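You operate a simulated robot arm through the tools that you are given. There is no shell and no other tool.

You run a simulated robot arm. Do the job below in one go: nothing can be reset, and whatever is moved stays where it is left.

Task
Measure the sample's salt and slot its result card: GOOD from 8 %, else HOLD.
Fine: end with the probe arm up and the meter off.

It is judged by the outcome, as a careful person would: the job done as asked, and still so three seconds after it is handed in. It fails if anything else is knocked over, pushed out of place, dropped, spilled or broken.

Robot
A 7-joint arm with a fingered hand, fixed in place. Base frame: the origin is at the foot of the arm, x ahead of it, y to its left, z up. Lengths are in mm, angles in degrees, forces in N, time in s.
Its first joint turns from -115.0 to 115.0 degrees. Payload 5 kg.
The tool frame sits at the grasp point between the pads (the TCP): z along the fingers, y along the line on which they close. The tips reach 32 mm beyond it. The gripper opens to 160 mm. The gripper's body begins 89 mm behind the TCP. The gripper is a hand of 4 fingers: y runs from the thumb to the fingers, the wrist lies at [0, 0, -267] in the tool frame.
Orientation is that of the tool frame in the base frame, as a unit quaternion [w, x, y, z]. With the fingers straight down and closing along the base's y, the tool's x points along the base's -x, its y along +y and its z along -z.

Tools
- The arm moves only by the tool send_rows. Its argument "increments" is a list of rows, each an object (a shift or turn left out is 0) with "travel": the shift along the base's x, y, z in mm, a list of three; "turn": the turn, a rotation vector about the base's x, y, z in degrees, a list of three. In form: [{"travel": [dx, dy, dz], "turn": [rx, ry, rz]}, ...]. A call has 1 to 20 rows; each row shifts and turns the commanded pose from where the row before left it. A row lasts 0.2 s, in which the tool goes at most 50 mm and 8.6 degrees; a call with a longer step from one row to the next is refused whole. A pose out of reach is approached as far as the arm can. The call stops where the force on the tool passes 90 N (or 10 N more than at its start, if that is more) or the arm is blocked; 0.2 s more then pass. In this call time passes only in rows, and 0.2 s behind the last. It gives the time, the measured TCP pose, the force on the tool (base axes), the opening and the grip force at its end, in the units of the frame above (readings bear some noise), with the torque about the TCP (base axes, N m) and any sound that the robot's microphone picked up.
- Cameras (640 x 400 px; columns grow to the right, rows downward): "scene" is fixed at [46.8, 500.7, 1513.3]; the picture's right is [-0.46, -0.89, 0.00], its down [-0.44, 0.22, -0.87] and it looks along [0.77, -0.40, -0.49] (base axes); focal length 345 px, centre (320, 200). "wrist" rides on the gripper at [80, -4, -114] in the tool frame; the picture's right is [0.05, 1.00, 0.00], its down [-0.82, 0.04, -0.58] and it looks along [-0.58, 0.03, 0.82] (tool axes); focal length 265 px, centre (320, 200). There is no depth. A picture from a camera that has moved, and an enlarged one, comes with that camera's place and axes in the base frame and with its lens.
- capture(camera): a new picture of that camera. The clock stands still meanwhile.
- move_column(by): slides the trunk up (or, below 0, down) by that many mm; the arm rides with it, the base frame stays. It gives what a move gives, with no picture.
- set_fingers(finger1, finger2, finger3, thumb_bend): sets how far each is bent, from 0 (flat) to 100 (curled in); at 30 the hand is open as for a grip, at 70 the pads meet at the TCP. One left out holds its place. A second passes; each finger stops where it meets its share of the squeeze, and holds until it gets a number again. It is the only way to open and close the hand. It gives what a move gives, with no picture; readings hold the bend of each and the force on the fingers (four entries, about 0 where the hand has none), thumb and palm.
- enlarge(camera, box): a new picture of the part [left, top, right, bottom] of that camera's present view, enlarged. The clock stands still meanwhile.
- finish_job(): hands the job in; it is judged then, once.

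Places have to be worked out from the pictures, the camera data and where the tool is seen. Open the gripper and draw the arm clear of the work before you hand the job in, unless the task says otherwise.

The tools are called as name(argument=value, ...) on one line, values as JSON. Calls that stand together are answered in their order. send_rows: Moves the arm, as the interface text tells. Its arguments: {"type":"object","properties":{"increments":{"type":"array","items":{"type":"object","properties":{"travel":{"type":"array","items":{"type":"number"}},"turn":{"type":"array","items":{"type":"number"}}}}}},"required":["increments"]} The other tools are called the same way: move_column (by) slides the trunk up or down; set_fingers (finger1, finger2, finger3, thumb_bend) moves the fingers one by one; capture (camera) takes a picture; enlarge (camera, box) takes an enlarged picture of a part of a camera's view; finish_job () hands the job in.

At the start:

```text
t: 0.0
position: [646.4, 160.7, 1308.8]
ee_rot: [0.0, 0.0, 1.0, 0.0]
contact_force: [-0.8, 0.3, -0.7]
wrist_torque: [-0.03, 0.0, -0.02]
grip_width: 159.9
grip_force: 0.1
shape: jaw
bend: [30.0, 30.0, 30.0, 30.0]
finger forces: [0.0, 0.0, 0.1, 0.0, 0.0, 0.0]
trunk travel left (down, up): [-725.0, 265.0]
```

scene: 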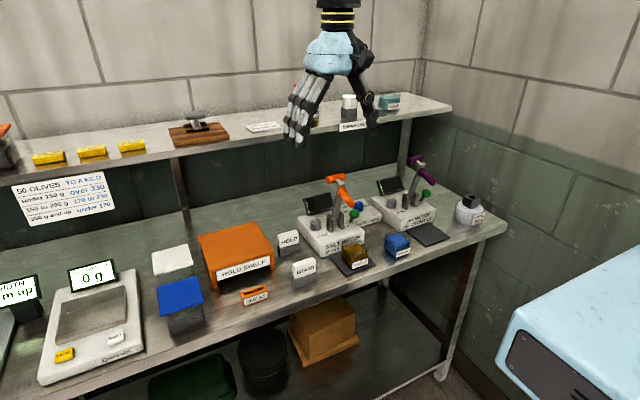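
wrist: 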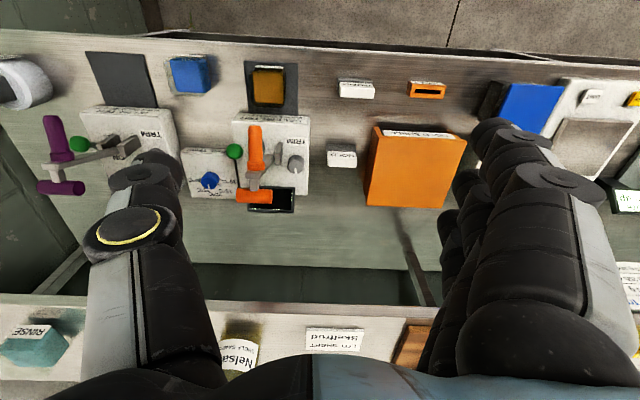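

The pictures show a bench with a salt meter (orange probe arm), another meter (purple), cards GOOD/HOLD and a slot. I look closer at each part before I move anything.

enlarge(camera="scene", box=[280, 160, 440, 290])

enlarge(camera="scene", box=[190, 200, 340, 310])

enlarge(camera="wrist", box=[160, 40, 340, 220])

enlarge(camera="wrist", box=[300, 60, 500, 220])

enlarge(camera="scene", box=[160, 80, 420, 200])

enlarge(camera="scene", box=[0, 120, 220, 260])

```text
3.08 times, centred on (360, 225) of scene
camera zoom: at [46.8, 500.7, 1513.3], right [-0.46, -0.89, 0.0], down [-0.44, 0.22, -0.87], along [0.77, -0.4, -0.49], focal length 1063 px, centre (197, 123)
```

zoom: 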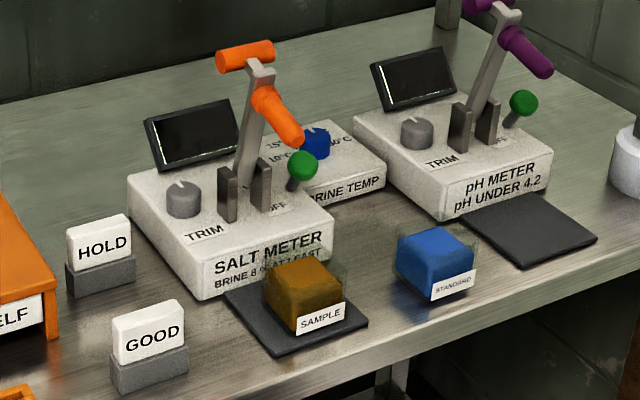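

```text
3.64 times, centred on (265, 255) of scene
camera zoom: at [46.8, 500.7, 1513.3], right [-0.46, -0.89, 0.0], down [-0.44, 0.22, -0.87], along [0.77, -0.4, -0.49], focal length 1256 px, centre (520, 0)
```

zoom: 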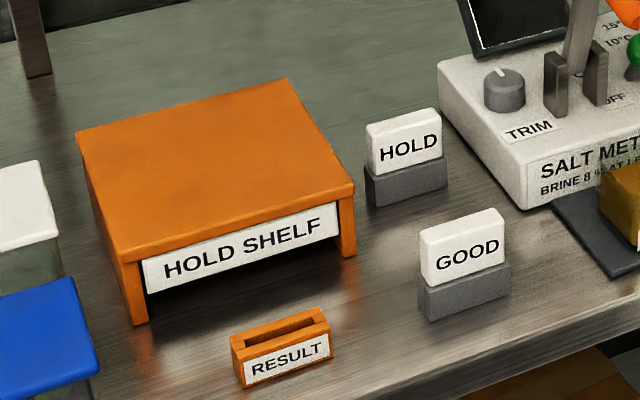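

```text
2.22 times, centred on (250, 130) of wrist
camera zoom: at [565.6, 155.9, 1421.2], right [-0.05, 1.0, 0.0], down [0.82, 0.04, 0.58], along [0.58, 0.03, -0.82], focal length 590 px, centre (476, 356)
```

zoom: 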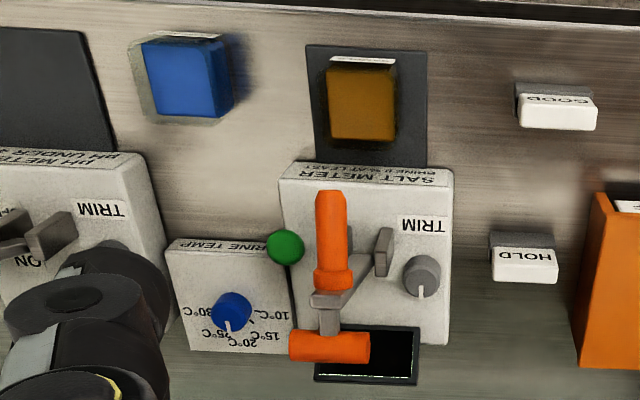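

```text
2.50 times, centred on (400, 140) of wrist
camera zoom: at [565.6, 155.9, 1421.2], right [-0.05, 1.0, 0.0], down [0.82, 0.04, 0.58], along [0.58, 0.03, -0.82], focal length 664 px, centre (120, 350)
```

zoom: 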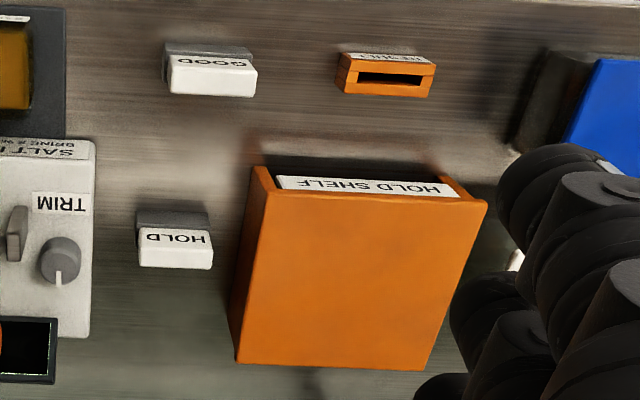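

```text
2.46 times, centred on (290, 140) of scene
camera zoom: at [46.8, 500.7, 1513.3], right [-0.46, -0.89, 0.0], down [-0.44, 0.22, -0.87], along [0.77, -0.4, -0.49], focal length 850 px, centre (394, 348)
```

zoom: 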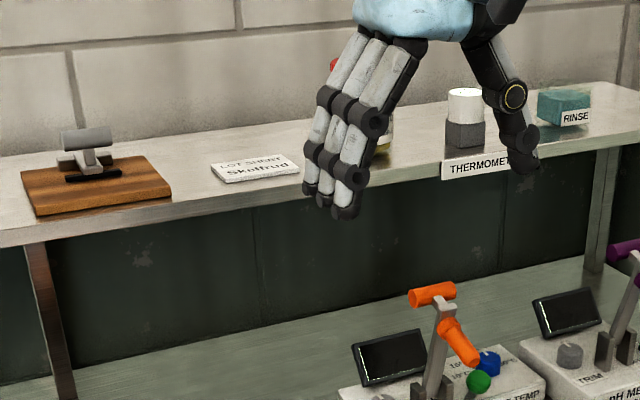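

```text
2.86 times, centred on (110, 190) of scene
camera zoom: at [46.8, 500.7, 1513.3], right [-0.46, -0.89, 0.0], down [-0.44, 0.22, -0.87], along [0.77, -0.4, -0.49], focal length 987 px, centre (920, 229)
```

zoom: 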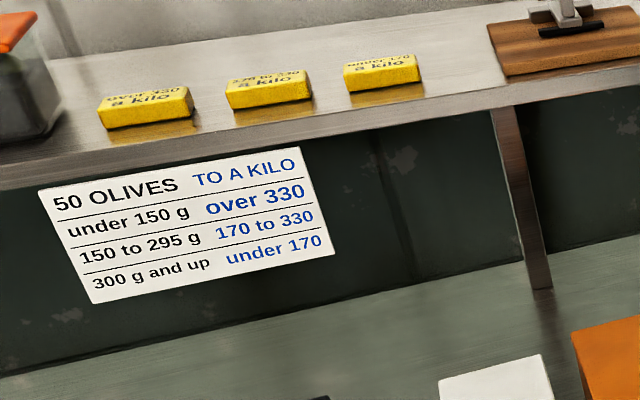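

I zoom on the lot sheet, thermometer, rinse block, temp dial and the labels on the meters to learn the procedure.

enlarge(camera="scene", box=[240, 90, 320, 140])

enlarge(camera="scene", box=[325, 80, 415, 136])

enlarge(camera="scene", box=[295, 170, 375, 220])

enlarge(camera="scene", box=[310, 220, 390, 270])

enlarge(camera="scene", box=[350, 200, 410, 240])

enlarge(camera="wrist", box=[200, 290, 400, 400])

enlarge(camera="wrist", box=[180, 130, 320, 220])

enlarge(camera="scene", box=[0, 240, 150, 400])

```text
8.00 times, centred on (280, 115) of scene
camera zoom: at [46.8, 500.7, 1513.3], right [-0.46, -0.89, 0.0], down [-0.44, 0.22, -0.87], along [0.77, -0.4, -0.49], focal length 2763 px, centre (640, 880)
```

zoom: 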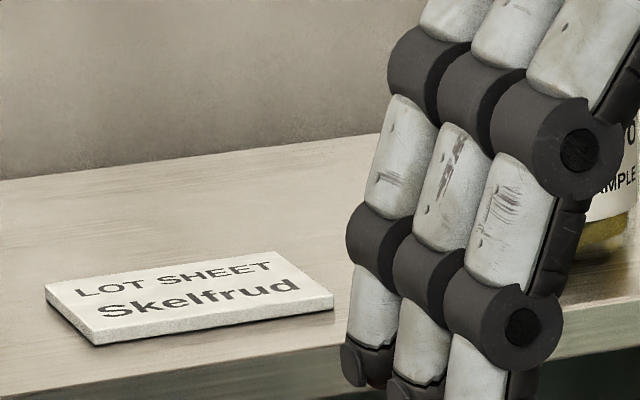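

```text
7.11 times, centred on (370, 108) of scene
camera zoom: at [46.8, 500.7, 1513.3], right [-0.46, -0.89, 0.0], down [-0.44, 0.22, -0.87], along [0.77, -0.4, -0.49], focal length 2456 px, centre (-36, 854)
```

zoom: 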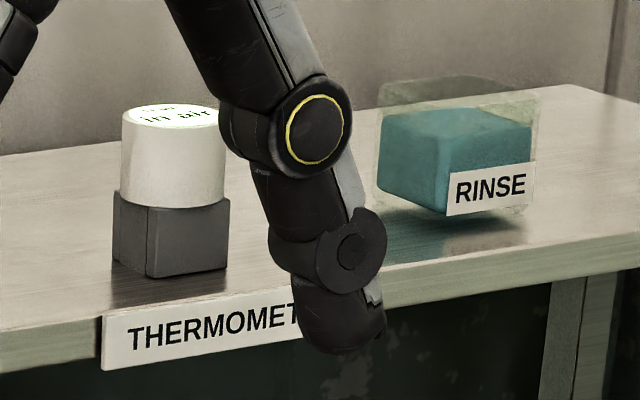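

```text
8.00 times, centred on (335, 195) of scene
camera zoom: at [46.8, 500.7, 1513.3], right [-0.46, -0.89, 0.0], down [-0.44, 0.22, -0.87], along [0.77, -0.4, -0.49], focal length 2763 px, centre (200, 240)
```

zoom: 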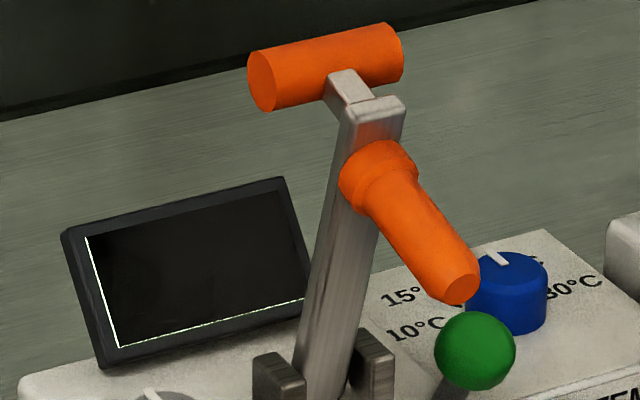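

```text
8.00 times, centred on (350, 245) of scene
camera zoom: at [46.8, 500.7, 1513.3], right [-0.46, -0.89, 0.0], down [-0.44, 0.22, -0.87], along [0.77, -0.4, -0.49], focal length 2763 px, centre (80, -160)
```

zoom: 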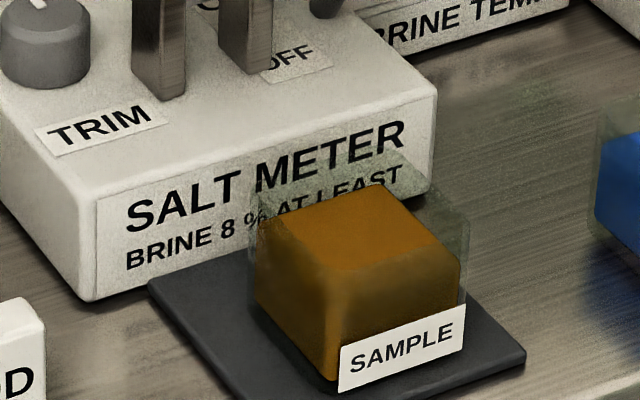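

```text
10.00 times, centred on (380, 220) of scene
camera zoom: at [46.8, 500.7, 1513.3], right [-0.46, -0.89, 0.0], down [-0.44, 0.22, -0.87], along [0.77, -0.4, -0.49], focal length 3454 px, centre (-280, 0)
```

zoom: 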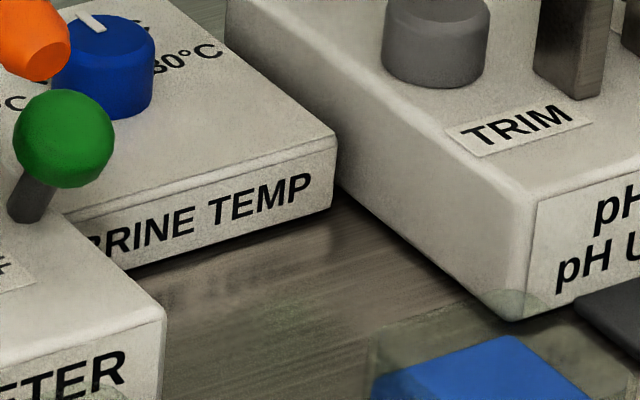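

```text
3.20 times, centred on (300, 345) of wrist
camera zoom: at [565.6, 155.9, 1421.2], right [-0.05, 1.0, 0.0], down [0.82, 0.04, 0.58], along [0.58, 0.03, -0.82], focal length 849 px, centre (384, -264)
```

zoom: 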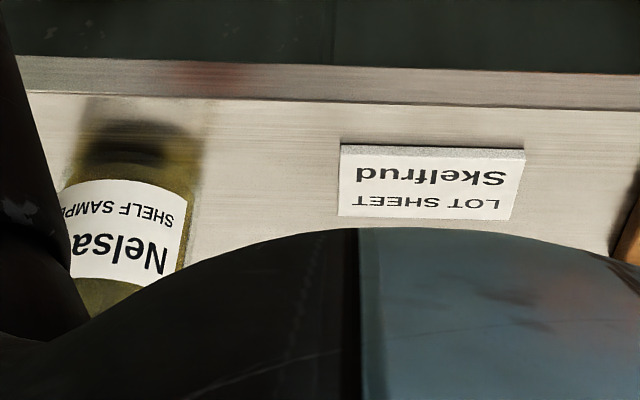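

```text
4.44 times, centred on (250, 175) of wrist
camera zoom: at [565.6, 155.9, 1421.2], right [-0.05, 1.0, 0.0], down [0.82, 0.04, 0.58], along [0.58, 0.03, -0.82], focal length 1180 px, centre (631, 311)
```

zoom: 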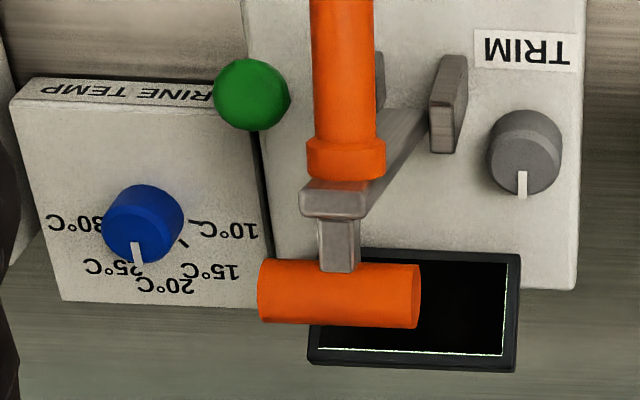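

```text
2.50 times, centred on (75, 320) of scene
camera zoom: at [46.8, 500.7, 1513.3], right [-0.46, -0.89, 0.0], down [-0.44, 0.22, -0.87], along [0.77, -0.4, -0.49], focal length 863 px, centre (932, -100)
```

zoom: 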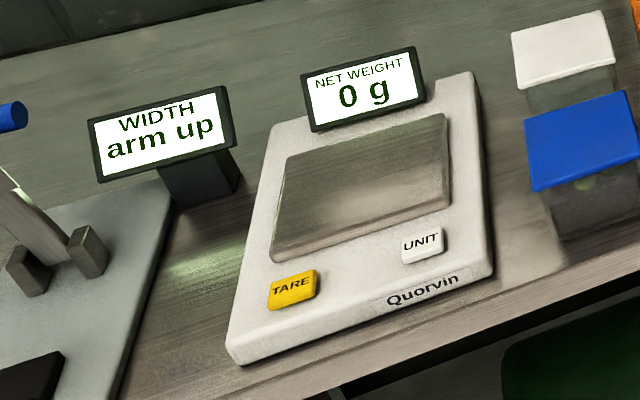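

The salt meter has a switch, temperature dial, trim knob and probe arm (up), with a thermometer on the shelf. I bring the hand back and down a bit to look at the meter closely from the wrist camera (meter is around x 780, y 60, handle top about z 1100).

send_rows(increments=[{"travel": [-17, -20, -22]}, {"travel": [-17, -20, -22]}, {"travel": [-17, -20, -22]}, {"travel": [-17, -20, -22]}, {"travel": [-18, -20, -21]}])

capture(camera="wrist")

capture(camera="scene")

```text
t: 1.2
position: [558.7, 58.3, 1199.9]
ee_rot: [0.0, 0.0, 1.0, -0.001]
contact_force: [-0.6, 0.3, 0.1]
wrist_torque: [0.03, 0.02, 0.03]
grip_width: 159.9
grip_force: 0.0
shape: jaw
bend: [30.0, 30.0, 30.0, 30.0]
finger forces: [0.0, 0.0, 0.1, 0.1, 0.0, 0.1]
trunk travel left (down, up): [-725.0, 265.0]
```

```text
taken
camera wrist: at [478.6, 54.4, 1312.6], right [-0.05, 1.0, 0.0], down [0.82, 0.04, 0.58], along [0.58, 0.03, -0.82], focal length 265 px, centre (320, 200)
```

wrist: 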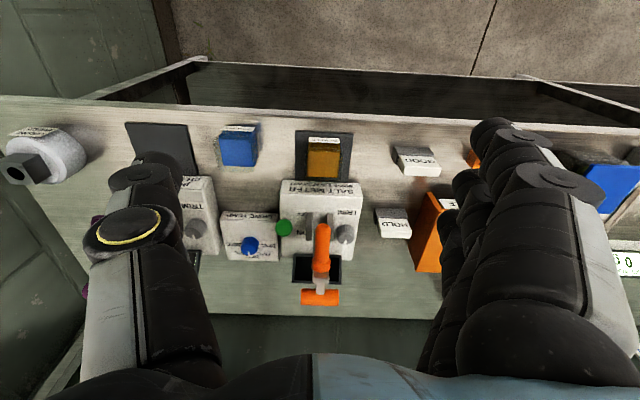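

```text
taken
```

scene: 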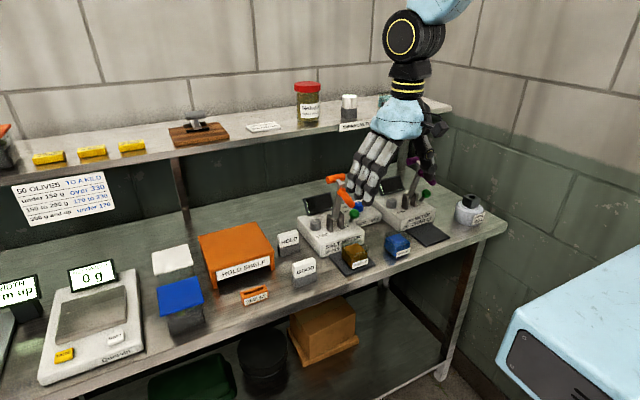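

The hand hangs in front of the meter area; nothing touched. I enlarge the wrist view on the meter, dial, switch and the thermometer in the scene view.

enlarge(camera="wrist", box=[210, 170, 370, 310])

enlarge(camera="wrist", box=[210, 110, 370, 210])

enlarge(camera="scene", box=[290, 75, 400, 140])

enlarge(camera="wrist", box=[360, 130, 480, 280])

```text
2.86 times, centred on (290, 240) of wrist
camera zoom: at [478.6, 54.4, 1312.6], right [-0.05, 1.0, 0.0], down [0.82, 0.04, 0.58], along [0.58, 0.03, -0.82], focal length 758 px, centre (406, 86)
```

zoom: 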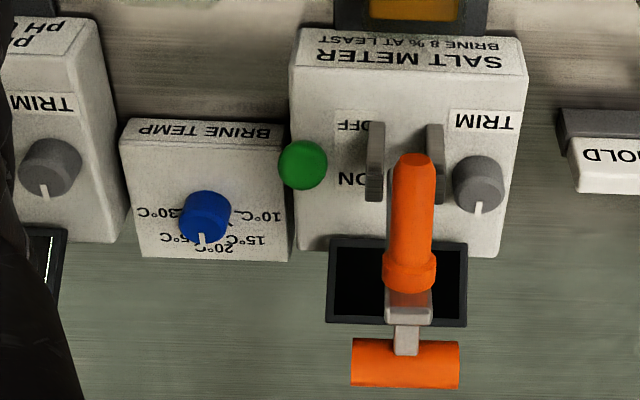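

```text
4.00 times, centred on (290, 160) of wrist
camera zoom: at [478.6, 54.4, 1312.6], right [-0.05, 1.0, 0.0], down [0.82, 0.04, 0.58], along [0.58, 0.03, -0.82], focal length 1062 px, centre (440, 360)
```

zoom: 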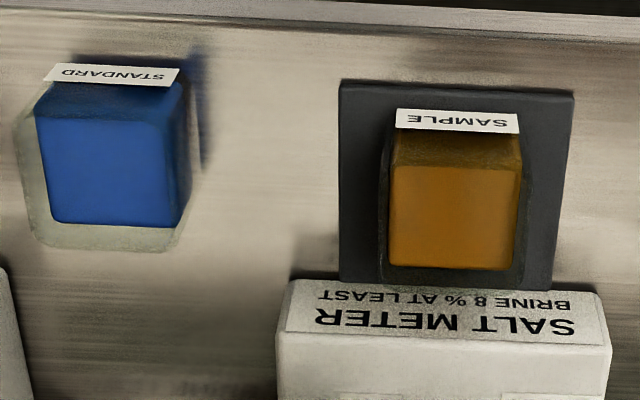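

```text
5.82 times, centred on (345, 108) of scene
camera zoom: at [46.8, 500.7, 1513.3], right [-0.46, -0.89, 0.0], down [-0.44, 0.22, -0.87], along [0.77, -0.4, -0.49], focal length 2009 px, centre (174, 738)
```

zoom: 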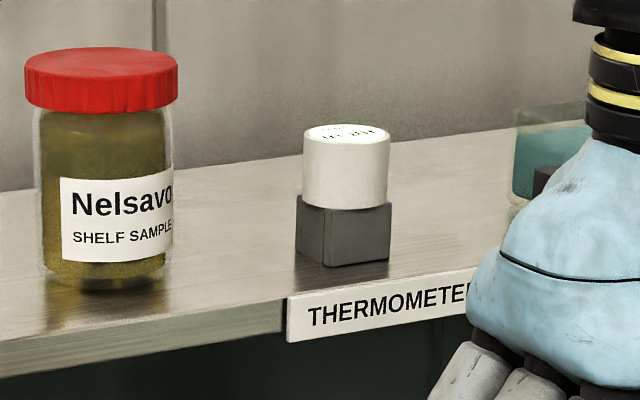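

```text
2.67 times, centred on (420, 205) of wrist
camera zoom: at [478.6, 54.4, 1312.6], right [-0.05, 1.0, 0.0], down [0.82, 0.04, 0.58], along [0.58, 0.03, -0.82], focal length 708 px, centre (53, 187)
```

zoom: 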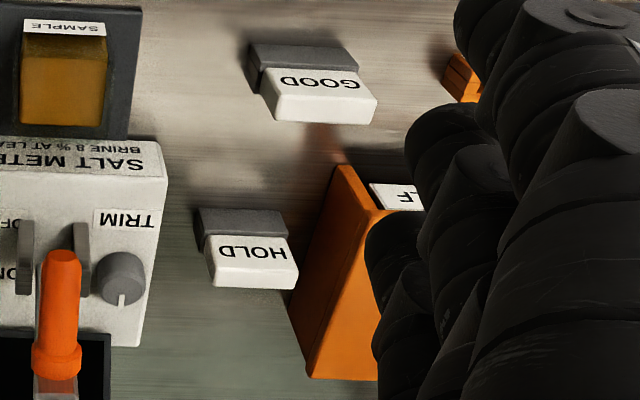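

The switch labels show OFF toward the robot and ON toward the back; the temp dial points between 20 and 25. I zoom in more on the standard, the sample and the dial.

enlarge(camera="wrist", box=[212, 115, 268, 150])

enlarge(camera="wrist", box=[220, 210, 284, 265])

enlarge(camera="wrist", box=[270, 170, 370, 260])

enlarge(camera="scene", box=[370, 225, 420, 265])

enlarge(camera="scene", box=[332, 88, 364, 108])

enlarge(camera="wrist", box=[0, 110, 220, 260])

```text
11.43 times, centred on (240, 132) of wrist
camera zoom: at [478.6, 54.4, 1312.6], right [-0.05, 1.0, 0.0], down [0.82, 0.04, 0.58], along [0.58, 0.03, -0.82], focal length 3033 px, centre (1234, 971)
```

zoom: 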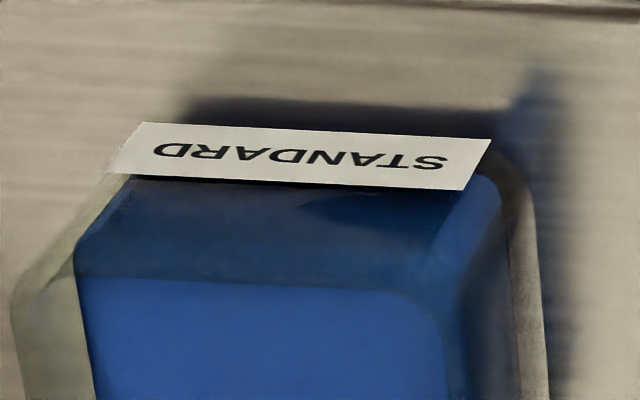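

```text
7.27 times, centred on (252, 238) of wrist
camera zoom: at [478.6, 54.4, 1312.6], right [-0.05, 1.0, 0.0], down [0.82, 0.04, 0.58], along [0.58, 0.03, -0.82], focal length 1930 px, centre (814, -73)
```

zoom: 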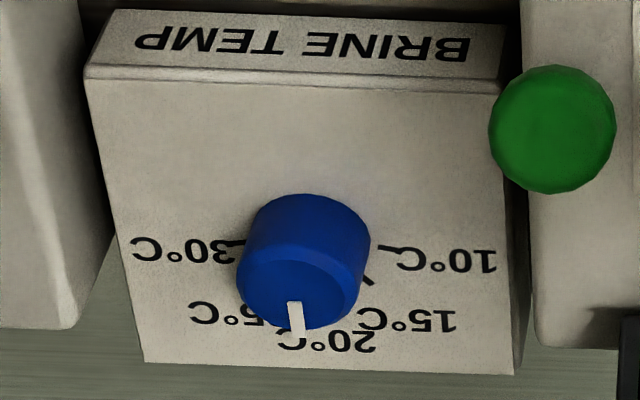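

```text
4.44 times, centred on (320, 215) of wrist
camera zoom: at [478.6, 54.4, 1312.6], right [-0.05, 1.0, 0.0], down [0.82, 0.04, 0.58], along [0.58, 0.03, -0.82], focal length 1180 px, centre (320, 133)
```

zoom: 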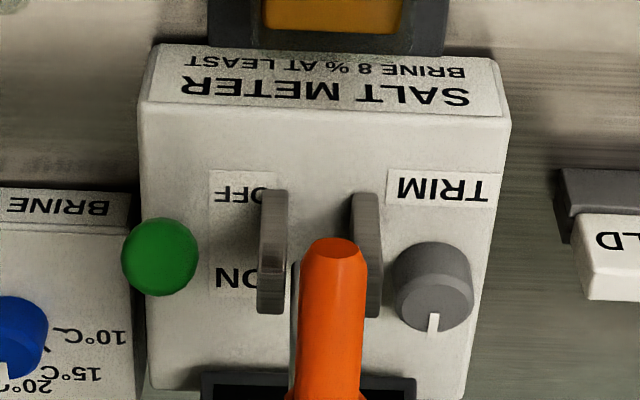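

```text
10.00 times, centred on (395, 245) of scene
camera zoom: at [46.8, 500.7, 1513.3], right [-0.46, -0.89, 0.0], down [-0.44, 0.22, -0.87], along [0.77, -0.4, -0.49], focal length 3454 px, centre (-430, -250)
```

zoom: 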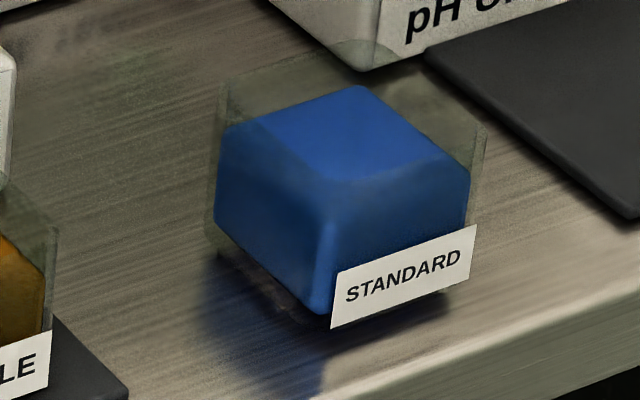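

```text
16.00 times, centred on (348, 98) of scene
camera zoom: at [46.8, 500.7, 1513.3], right [-0.46, -0.89, 0.0], down [-0.44, 0.22, -0.87], along [0.77, -0.4, -0.49], focal length 5526 px, centre (-128, 1832)
```

zoom: 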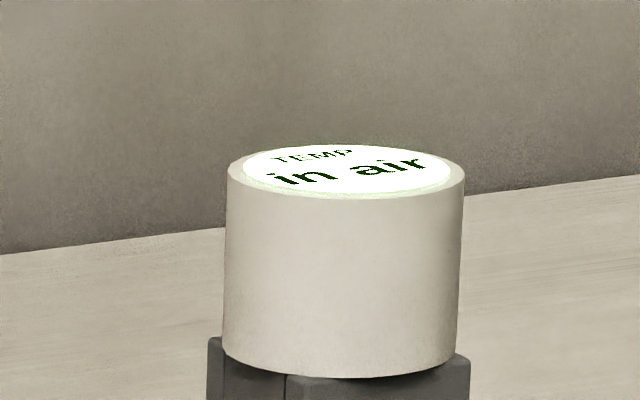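

```text
2.67 times, centred on (110, 185) of wrist
camera zoom: at [478.6, 54.4, 1312.6], right [-0.05, 1.0, 0.0], down [0.82, 0.04, 0.58], along [0.58, 0.03, -0.82], focal length 708 px, centre (880, 240)
```

zoom: 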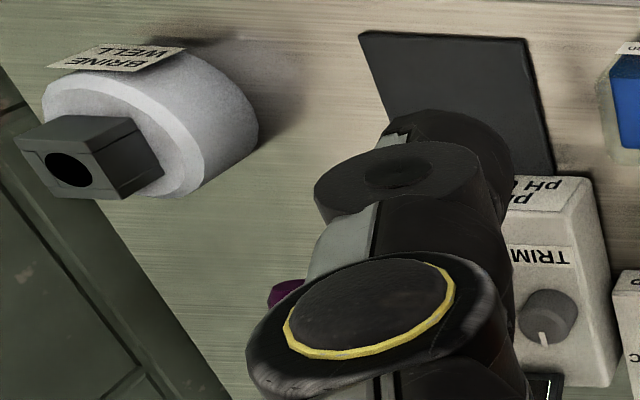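

There is a BRINE WELL at the bench's right end with a socket, so the thermometer (now "in air" in its stand on the shelf) gives the brine temperature for the BRINE TEMP dial, which now points at about 20 °C. I raise the trunk and shift right to see the thermometer on the shelf from the wrist camera.

move_column(by=220)

send_rows(increments=[{"travel": [15, -40, 0]}, {"travel": [15, -40, 0]}, {"travel": [15, -40, 0]}, {"travel": [15, -40, 0]}])

capture(camera="wrist")

capture(camera="scene")

```text
t: 3.5
position: [559.4, 58.2, 1418.9]
ee_rot: [0.0, -0.001, 1.0, 0.001]
contact_force: [0.7, 0.7, -0.1]
wrist_torque: [-0.02, 0.01, -0.01]
grip_width: 159.9
grip_force: 0.0
shape: jaw
bend: [30.0, 30.0, 30.0, 30.0]
finger forces: [0.0, 0.0, 0.0, 0.1, 0.0, 0.0]
trunk travel left (down, up): [-945.0, 45.0]
```

```text
t: 4.5
position: [619.9, -103.3, 1419.8]
ee_rot: [0.0, -0.001, 1.0, 0.002]
contact_force: [-0.7, -1.1, -0.7]
wrist_torque: [0.01, 0.03, 0.03]
grip_width: 159.7
grip_force: 0.1
shape: jaw
bend: [30.0, 30.0, 30.0, 30.0]
finger forces: [0.0, 0.0, 0.0, 0.0, 0.0, 0.0]
trunk travel left (down, up): [-945.0, 45.0]
```

```text
taken
camera wrist: at [538.5, -107.3, 1533.4], right [-0.05, 1.0, 0.0], down [0.82, 0.04, 0.58], along [0.58, 0.03, -0.82], focal length 265 px, centre (320, 200)
```

wrist: 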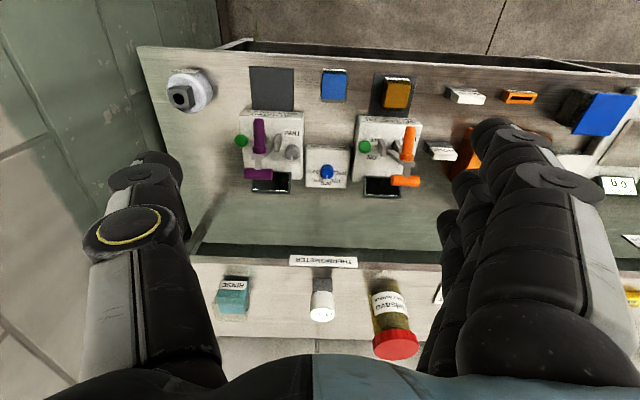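

```text
taken
```

scene: 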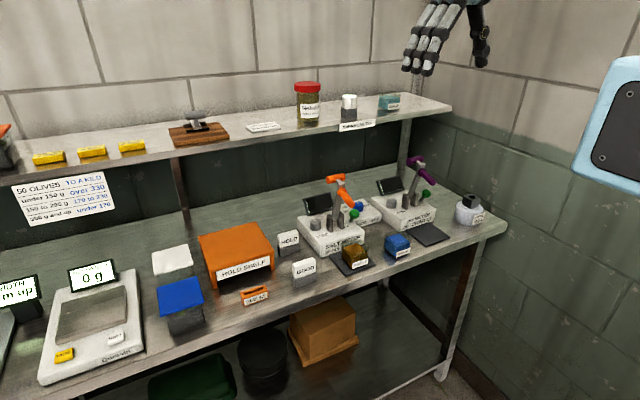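

From here the whole right half of the bench and the shelf are in view. I enlarge the thermometer, the brine well and the salt meter for position measurement.

enlarge(camera="wrist", box=[270, 245, 430, 345])

enlarge(camera="wrist", box=[140, 55, 240, 118])

enlarge(camera="wrist", box=[300, 60, 460, 210])

enlarge(camera="wrist", box=[230, 60, 330, 200])

```text
4.00 times, centred on (350, 295) of wrist
camera zoom: at [538.5, -107.3, 1533.4], right [-0.05, 1.0, 0.0], down [0.82, 0.04, 0.58], along [0.58, 0.03, -0.82], focal length 1062 px, centre (200, -180)
```

zoom: 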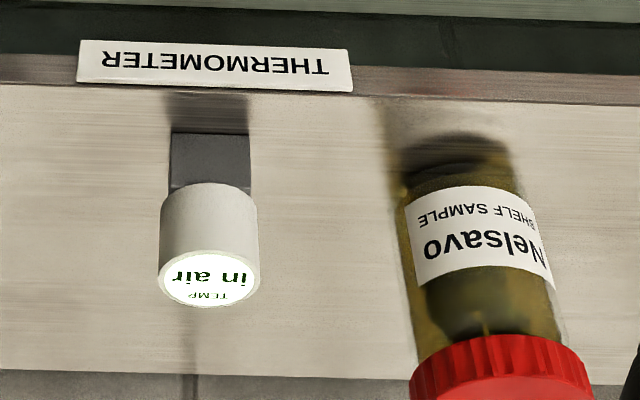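

```text
6.35 times, centred on (190, 86) of wrist
camera zoom: at [538.5, -107.3, 1533.4], right [-0.05, 1.0, 0.0], down [0.82, 0.04, 0.58], along [0.58, 0.03, -0.82], focal length 1685 px, centre (1145, 921)
```

zoom: 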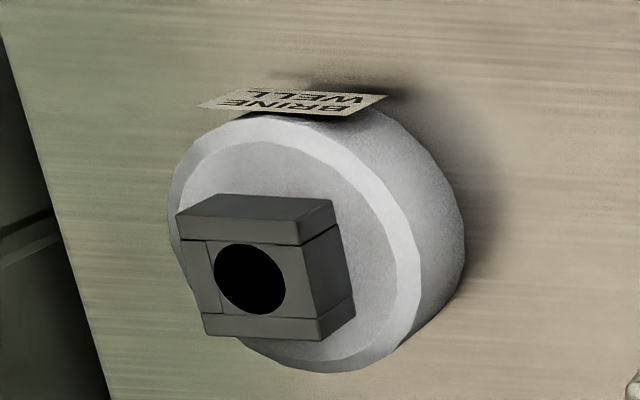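

```text
2.67 times, centred on (380, 135) of wrist
camera zoom: at [538.5, -107.3, 1533.4], right [-0.05, 1.0, 0.0], down [0.82, 0.04, 0.58], along [0.58, 0.03, -0.82], focal length 708 px, centre (160, 373)
```

zoom: 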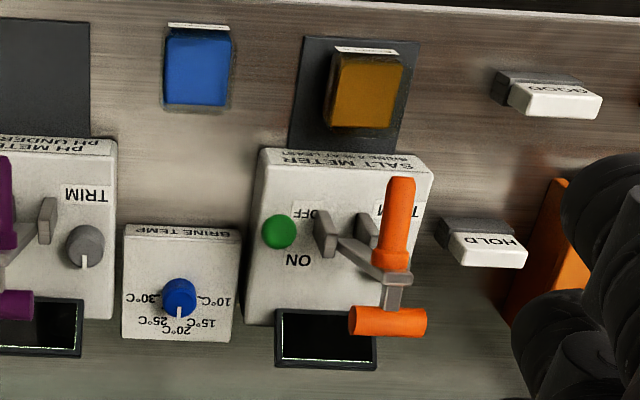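

```text
2.86 times, centred on (280, 130) of wrist
camera zoom: at [538.5, -107.3, 1533.4], right [-0.05, 1.0, 0.0], down [0.82, 0.04, 0.58], along [0.58, 0.03, -0.82], focal length 758 px, centre (434, 400)
```

zoom: 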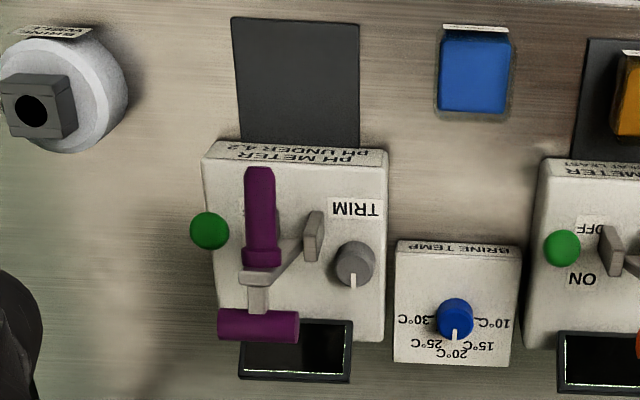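

Stereo from the last two wrist views puts the thermometer top at about (967, -82, 1271), the well hole at about (699, -392, 963) and the green switch knob at about (783, 7, 967). I move closer to the thermometer, still high, for a better look.

send_rows(increments=[{"travel": [45, 3, 0]}, {"travel": [45, 3, 0]}, {"travel": [45, 3, 0]}, {"travel": [45, 3, 0]}])

capture(camera="wrist")

enlarge(camera="wrist", box=[240, 150, 440, 275])

capture(camera="scene")

```text
t: 5.5
position: [802.3, -90.1, 1416.8]
ee_rot: [-0.001, 0.0, 1.0, 0.0]
contact_force: [0.1, -0.1, 0.3]
wrist_torque: [0.03, 0.05, 0.02]
grip_width: 159.5
grip_force: 0.0
shape: jaw
bend: [30.0, 30.0, 30.0, 30.0]
finger forces: [0.1, 0.0, 0.0, 0.1, 0.0, 0.1]
trunk travel left (down, up): [-945.0, 45.0]
```

```text
taken
camera wrist: at [721.5, -93.4, 1530.0], right [-0.05, 1.0, 0.0], down [0.82, 0.04, 0.58], along [0.57, 0.03, -0.82], focal length 265 px, centre (320, 200)
```

wrist: 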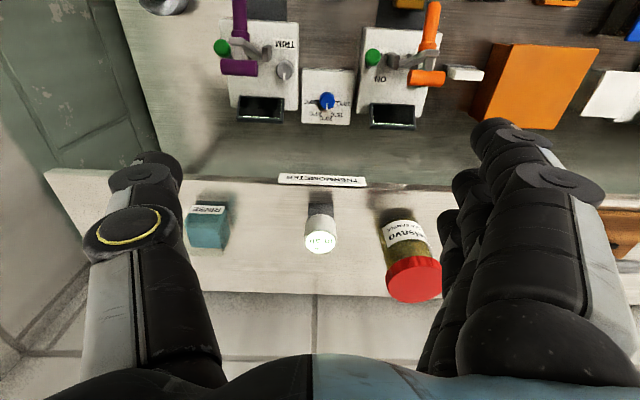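

```text
3.20 times, centred on (340, 212) of wrist
camera zoom: at [721.5, -93.4, 1530.0], right [-0.05, 1.0, 0.0], down [0.82, 0.04, 0.58], along [0.57, 0.03, -0.82], focal length 849 px, centre (256, 160)
```

zoom: 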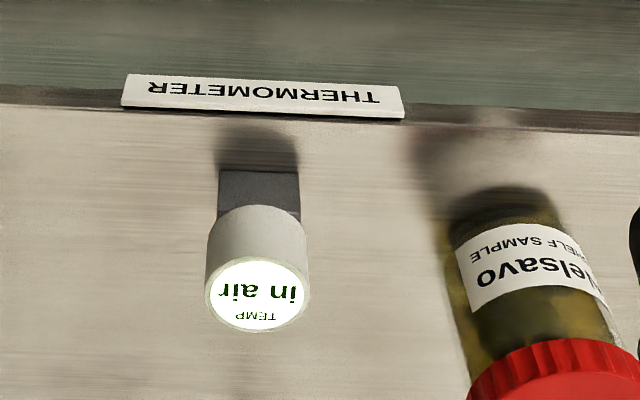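

```text
taken
```

scene: 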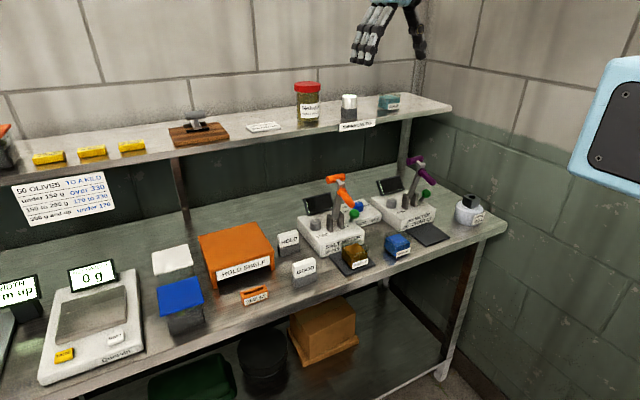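

The thermometer top is now estimated at about (972, -80, 1268), a cylinder of about 43 mm diameter on a 36 mm grey stand, with a jar to its left. I half-close the fingers, then turn the hand about 60° so the finger row stays clear of the jar while moving over the thermometer.

set_fingers(finger1=46, finger2=46, finger3=46, thumb_bend=46)

send_rows(increments=[{"travel": [0, 0, 0], "turn": [0, 0, 8.5]}, {"travel": [25, 2, 0], "turn": [0, 0, 8.5]}, {"travel": [25, 2, 0], "turn": [0, 0, 8.5]}, {"travel": [25, 2, 0], "turn": [0, 0, 8.5]}, {"travel": [25, 2, 0], "turn": [0, 0, 8.5]}, {"travel": [25, 2, 0], "turn": [0, 0, 8.5]}, {"travel": [25, 0, 0], "turn": [0, 0, 8.5]}])

capture(camera="wrist")

capture(camera="scene")

```text
t: 6.5
position: [799.6, -89.0, 1417.9]
ee_rot: [0.0, -0.001, 1.0, 0.001]
contact_force: [-0.1, -0.3, -0.1]
wrist_torque: [0.03, 0.0, 0.02]
grip_width: 107.8
grip_force: 0.1
shape: fingers
bend: [46.0, 46.0, 46.0, 46.0]
finger forces: [0.1, 0.0, 0.1, 0.1, 0.0, 0.0]
trunk travel left (down, up): [-945.0, 45.0]
```

```text
t: 8.1
position: [951.9, -77.4, 1418.1]
ee_rot: [-0.001, -0.498, 0.867, 0.001]
contact_force: [1.1, 0.1, -0.2]
wrist_torque: [0.02, 0.01, 0.0]
grip_width: 108.0
grip_force: 0.0
shape: fingers
bend: [46.0, 46.0, 46.0, 46.0]
finger forces: [0.1, 0.0, 0.1, 0.1, 0.0, 0.0]
trunk travel left (down, up): [-945.0, 45.0]
```

```text
taken
camera wrist: at [914.0, -148.9, 1531.4], right [-0.89, 0.46, 0.0], down [0.38, 0.73, 0.58], along [0.26, 0.51, -0.82], focal length 265 px, centre (320, 200)
```

wrist: 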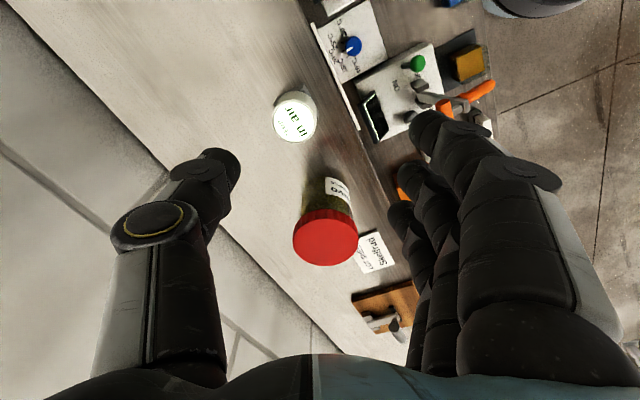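

```text
taken
```

scene: 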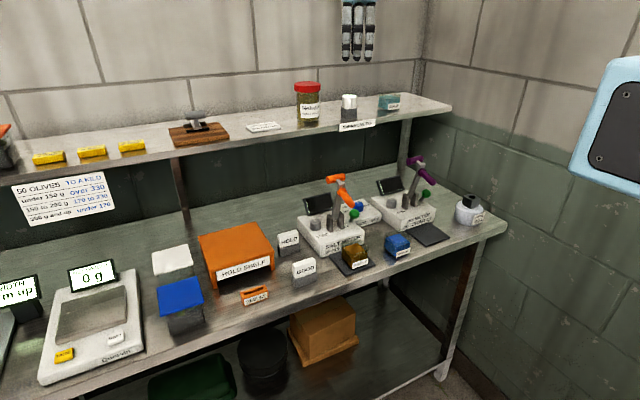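

The hand hangs above the shelf next to the thermometer, fingers half closed. I enlarge the thermometer in the wrist view to fix its position.

enlarge(camera="wrist", box=[250, 80, 350, 143])

enlarge(camera="scene", box=[280, 0, 440, 140])

```text
6.35 times, centred on (300, 112) of wrist
camera zoom: at [914.0, -148.9, 1531.4], right [-0.89, 0.46, 0.0], down [0.38, 0.73, 0.58], along [0.26, 0.51, -0.82], focal length 1685 px, centre (447, 762)
```

zoom: 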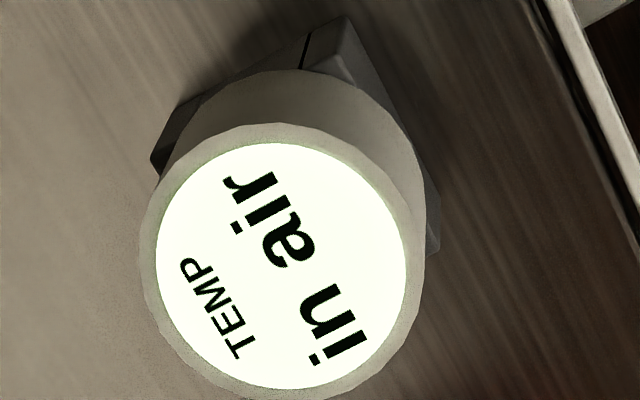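

```text
2.86 times, centred on (360, 70) of scene
camera zoom: at [46.8, 500.7, 1513.3], right [-0.46, -0.89, 0.0], down [-0.44, 0.22, -0.87], along [0.77, -0.4, -0.49], focal length 987 px, centre (206, 571)
```

zoom: 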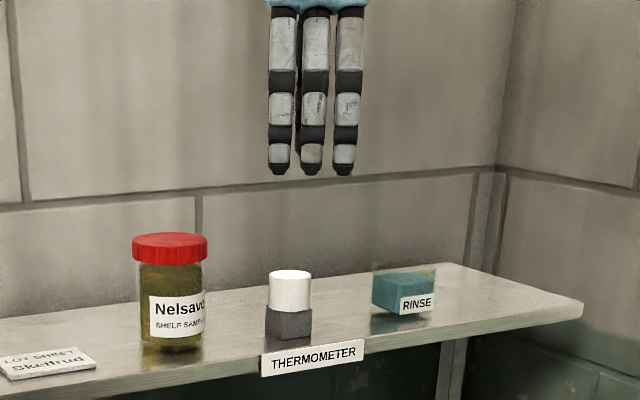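

The rim ellipse gives the thermometer axis at about (977, -81), top z about 1266, diameter about 45. I move over it and lower to z about 1340 (tips still above its top), then check alignment.

send_rows(increments=[{"travel": [13, -1.5, -10]}, {"travel": [13, -1.5, -20]}, {"travel": [0, 0, -25]}, {"travel": [0, 0, -20]}, {"travel": [0, 0, 0]}])

capture(camera="wrist")

enlarge(camera="scene", box=[280, 0, 440, 140])

```text
t: 9.3
position: [975.1, -81.7, 1344.1]
ee_rot: [0.0, -0.497, 0.868, -0.001]
contact_force: [-0.5, 0.6, 0.0]
wrist_torque: [0.0, -0.04, -0.01]
grip_width: 107.9
grip_force: 0.0
shape: fingers
bend: [46.0, 46.0, 46.0, 46.0]
finger forces: [0.0, 0.1, 0.0, 0.0, 0.0, 0.0]
trunk travel left (down, up): [-945.0, 45.0]
```

```text
taken
camera wrist: at [937.9, -153.2, 1457.6], right [-0.89, 0.46, 0.0], down [0.38, 0.72, 0.58], along [0.27, 0.51, -0.82], focal length 265 px, centre (320, 200)
```

wrist: 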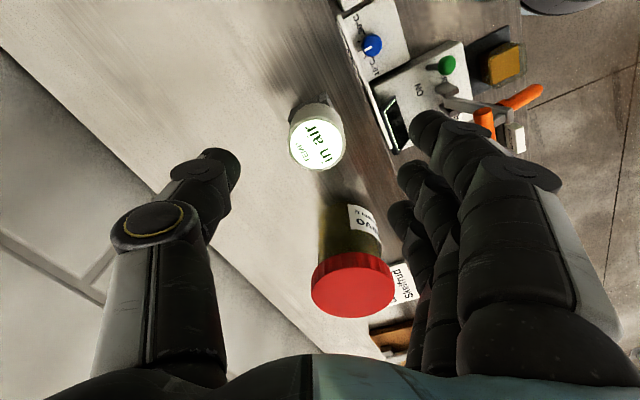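

```text
2.86 times, centred on (360, 70) of scene
camera zoom: at [46.8, 500.7, 1513.3], right [-0.46, -0.89, 0.0], down [-0.44, 0.22, -0.87], along [0.77, -0.4, -0.49], focal length 987 px, centre (206, 571)
```

zoom: 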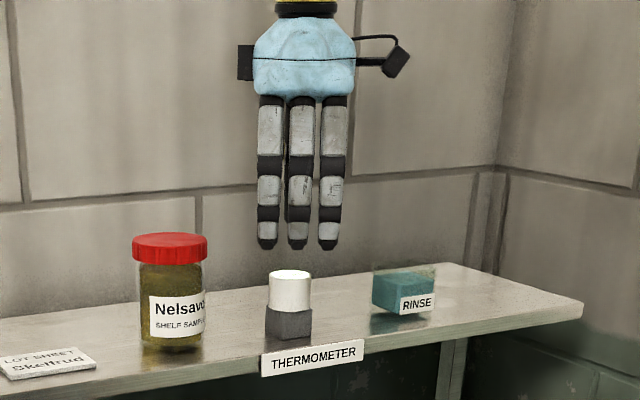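

The tool axis passes through the thermometer top (image check: axis at (320,141), thermometer at (318,140)). I lower straight down to z about 1258.

send_rows(increments=[{"travel": [0.5, -0.3, -20]}, {"travel": [0.5, -0.3, -20]}, {"travel": [0, 0, -18]}, {"travel": [0, 0, -15]}, {"travel": [0, 0, -12]}])

capture(camera="wrist")

enlarge(camera="scene", box=[280, 40, 440, 140])

```text
t: 10.5
position: [976.0, -80.8, 1258.1]
ee_rot: [0.0, -0.497, 0.868, 0.001]
contact_force: [-0.5, 0.1, 0.2]
wrist_torque: [0.0, -0.01, 0.02]
grip_width: 107.9
grip_force: 0.0
shape: fingers
bend: [46.0, 46.0, 46.0, 46.0]
finger forces: [0.1, 0.0, 0.1, 0.0, 0.0, 0.0]
trunk travel left (down, up): [-945.0, 45.0]
```

```text
taken
camera wrist: at [939.4, -152.9, 1372.8], right [-0.89, 0.46, 0.0], down [0.38, 0.72, 0.58], along [0.27, 0.51, -0.82], focal length 265 px, centre (320, 200)
```

wrist: 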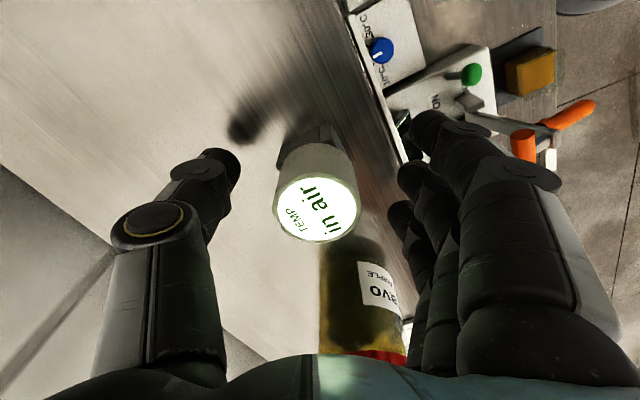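

```text
4.00 times, centred on (360, 90) of scene
camera zoom: at [46.8, 500.7, 1513.3], right [-0.46, -0.89, 0.0], down [-0.44, 0.22, -0.87], along [0.77, -0.4, -0.49], focal length 1382 px, centre (160, 640)
```

zoom: 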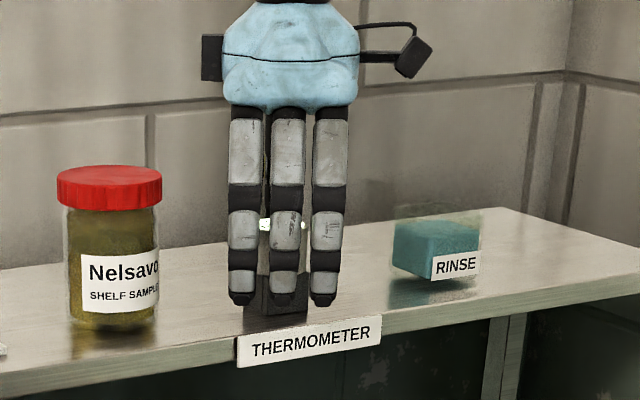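

The thermometer sits centred between the fingers. I close the thumb and middle finger onto it, with the outer fingers just alongside.

set_fingers(finger1=57, finger2=70, finger3=57, thumb_bend=70)

capture(camera="wrist")

enlarge(camera="scene", box=[300, 60, 400, 140])

```text
t: 11.5
position: [979.1, -83.5, 1259.6]
ee_rot: [0.0, -0.496, 0.868, 0.0]
contact_force: [10.5, -5.4, -0.3]
wrist_torque: [-0.1, -0.21, 0.24]
grip_width: 63.9
grip_force: 13.4
shape: fingers
bend: [56.0, 62.0, 56.0, 63.0]
finger forces: [0.1, 8.6, 0.0, 0.0, 18.1, 0.0]
trunk travel left (down, up): [-945.0, 45.0]
```

```text
taken
camera wrist: at [940.4, -153.9, 1372.5], right [-0.89, 0.46, 0.0], down [0.38, 0.72, 0.58], along [0.27, 0.51, -0.82], focal length 265 px, centre (320, 200)
```

wrist: 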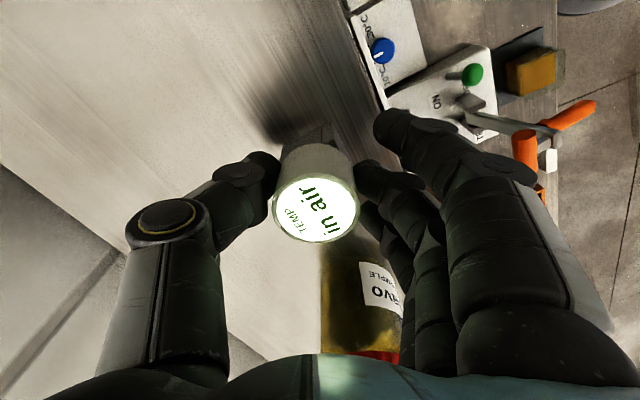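

```text
5.00 times, centred on (350, 100) of scene
camera zoom: at [46.8, 500.7, 1513.3], right [-0.46, -0.89, 0.0], down [-0.44, 0.22, -0.87], along [0.77, -0.4, -0.49], focal length 1727 px, centre (170, 700)
```

zoom: 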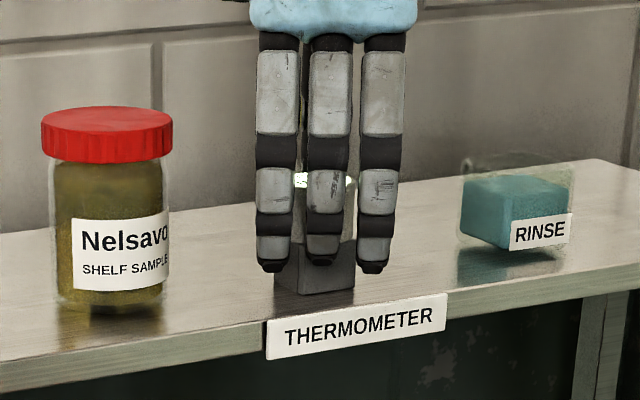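

The grip is on, but the thumb presses harder (side load about 12 N against the stand). I ease the hand 1.7 mm toward the thumb side to balance before lifting.

send_rows(increments=[{"travel": [1.5, -0.8, 0]}, {"travel": [0, 0, 0]}])

```text
t: 12.1
position: [979.4, -82.7, 1260.1]
ee_rot: [0.0, -0.497, 0.868, 0.001]
contact_force: [5.0, -3.6, -1.7]
wrist_torque: [-0.03, -0.05, 0.24]
grip_width: 63.1
grip_force: 12.2
shape: fingers
bend: [56.0, 61.0, 56.0, 64.0]
finger forces: [0.0, 10.9, 0.1, 0.1, 14.1, 0.0]
trunk travel left (down, up): [-945.0, 45.0]
```

Side load halved. One more small ease, then lift slowly a few millimetres and check.

send_rows(increments=[{"travel": [1.2, -0.8, 0]}, {"travel": [0, 0, 2]}, {"travel": [0, 0, 4]}, {"travel": [0, 0, 6]}, {"travel": [0, 0, 8]}])

capture(camera="wrist")

enlarge(camera="scene", box=[300, 60, 400, 140])

```text
t: 13.3
position: [978.2, -83.8, 1280.1]
ee_rot: [0.0, -0.497, 0.868, 0.0]
contact_force: [-0.3, -0.5, -0.9]
wrist_torque: [-0.01, -0.03, 0.0]
grip_width: 56.8
grip_force: 12.4
shape: fingers
bend: [56.0, 59.0, 56.0, 66.0]
finger forces: [0.0, 11.9, 0.1, 0.0, 11.7, 0.0]
trunk travel left (down, up): [-945.0, 45.0]
```

```text
taken
camera wrist: at [941.7, -155.3, 1392.9], right [-0.89, 0.46, 0.0], down [0.38, 0.72, 0.58], along [0.27, 0.51, -0.82], focal length 265 px, centre (320, 200)
```

wrist: 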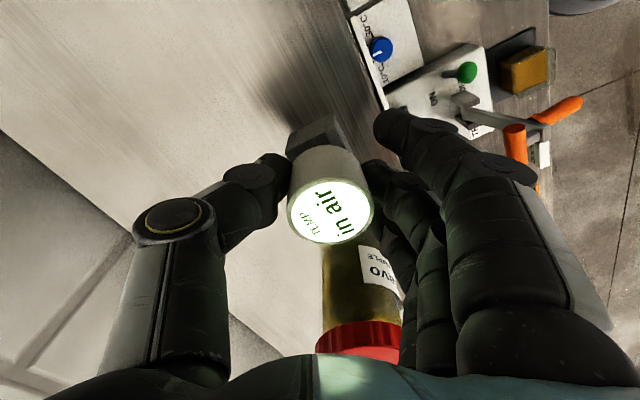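

```text
5.00 times, centred on (350, 100) of scene
camera zoom: at [46.8, 500.7, 1513.3], right [-0.46, -0.89, 0.0], down [-0.44, 0.22, -0.87], along [0.77, -0.4, -0.49], focal length 1727 px, centre (170, 700)
```

zoom: 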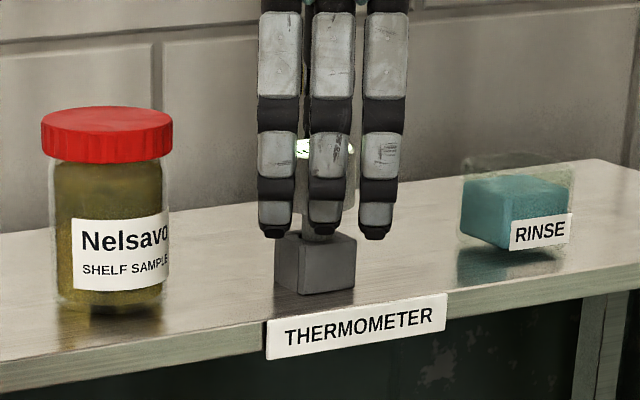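

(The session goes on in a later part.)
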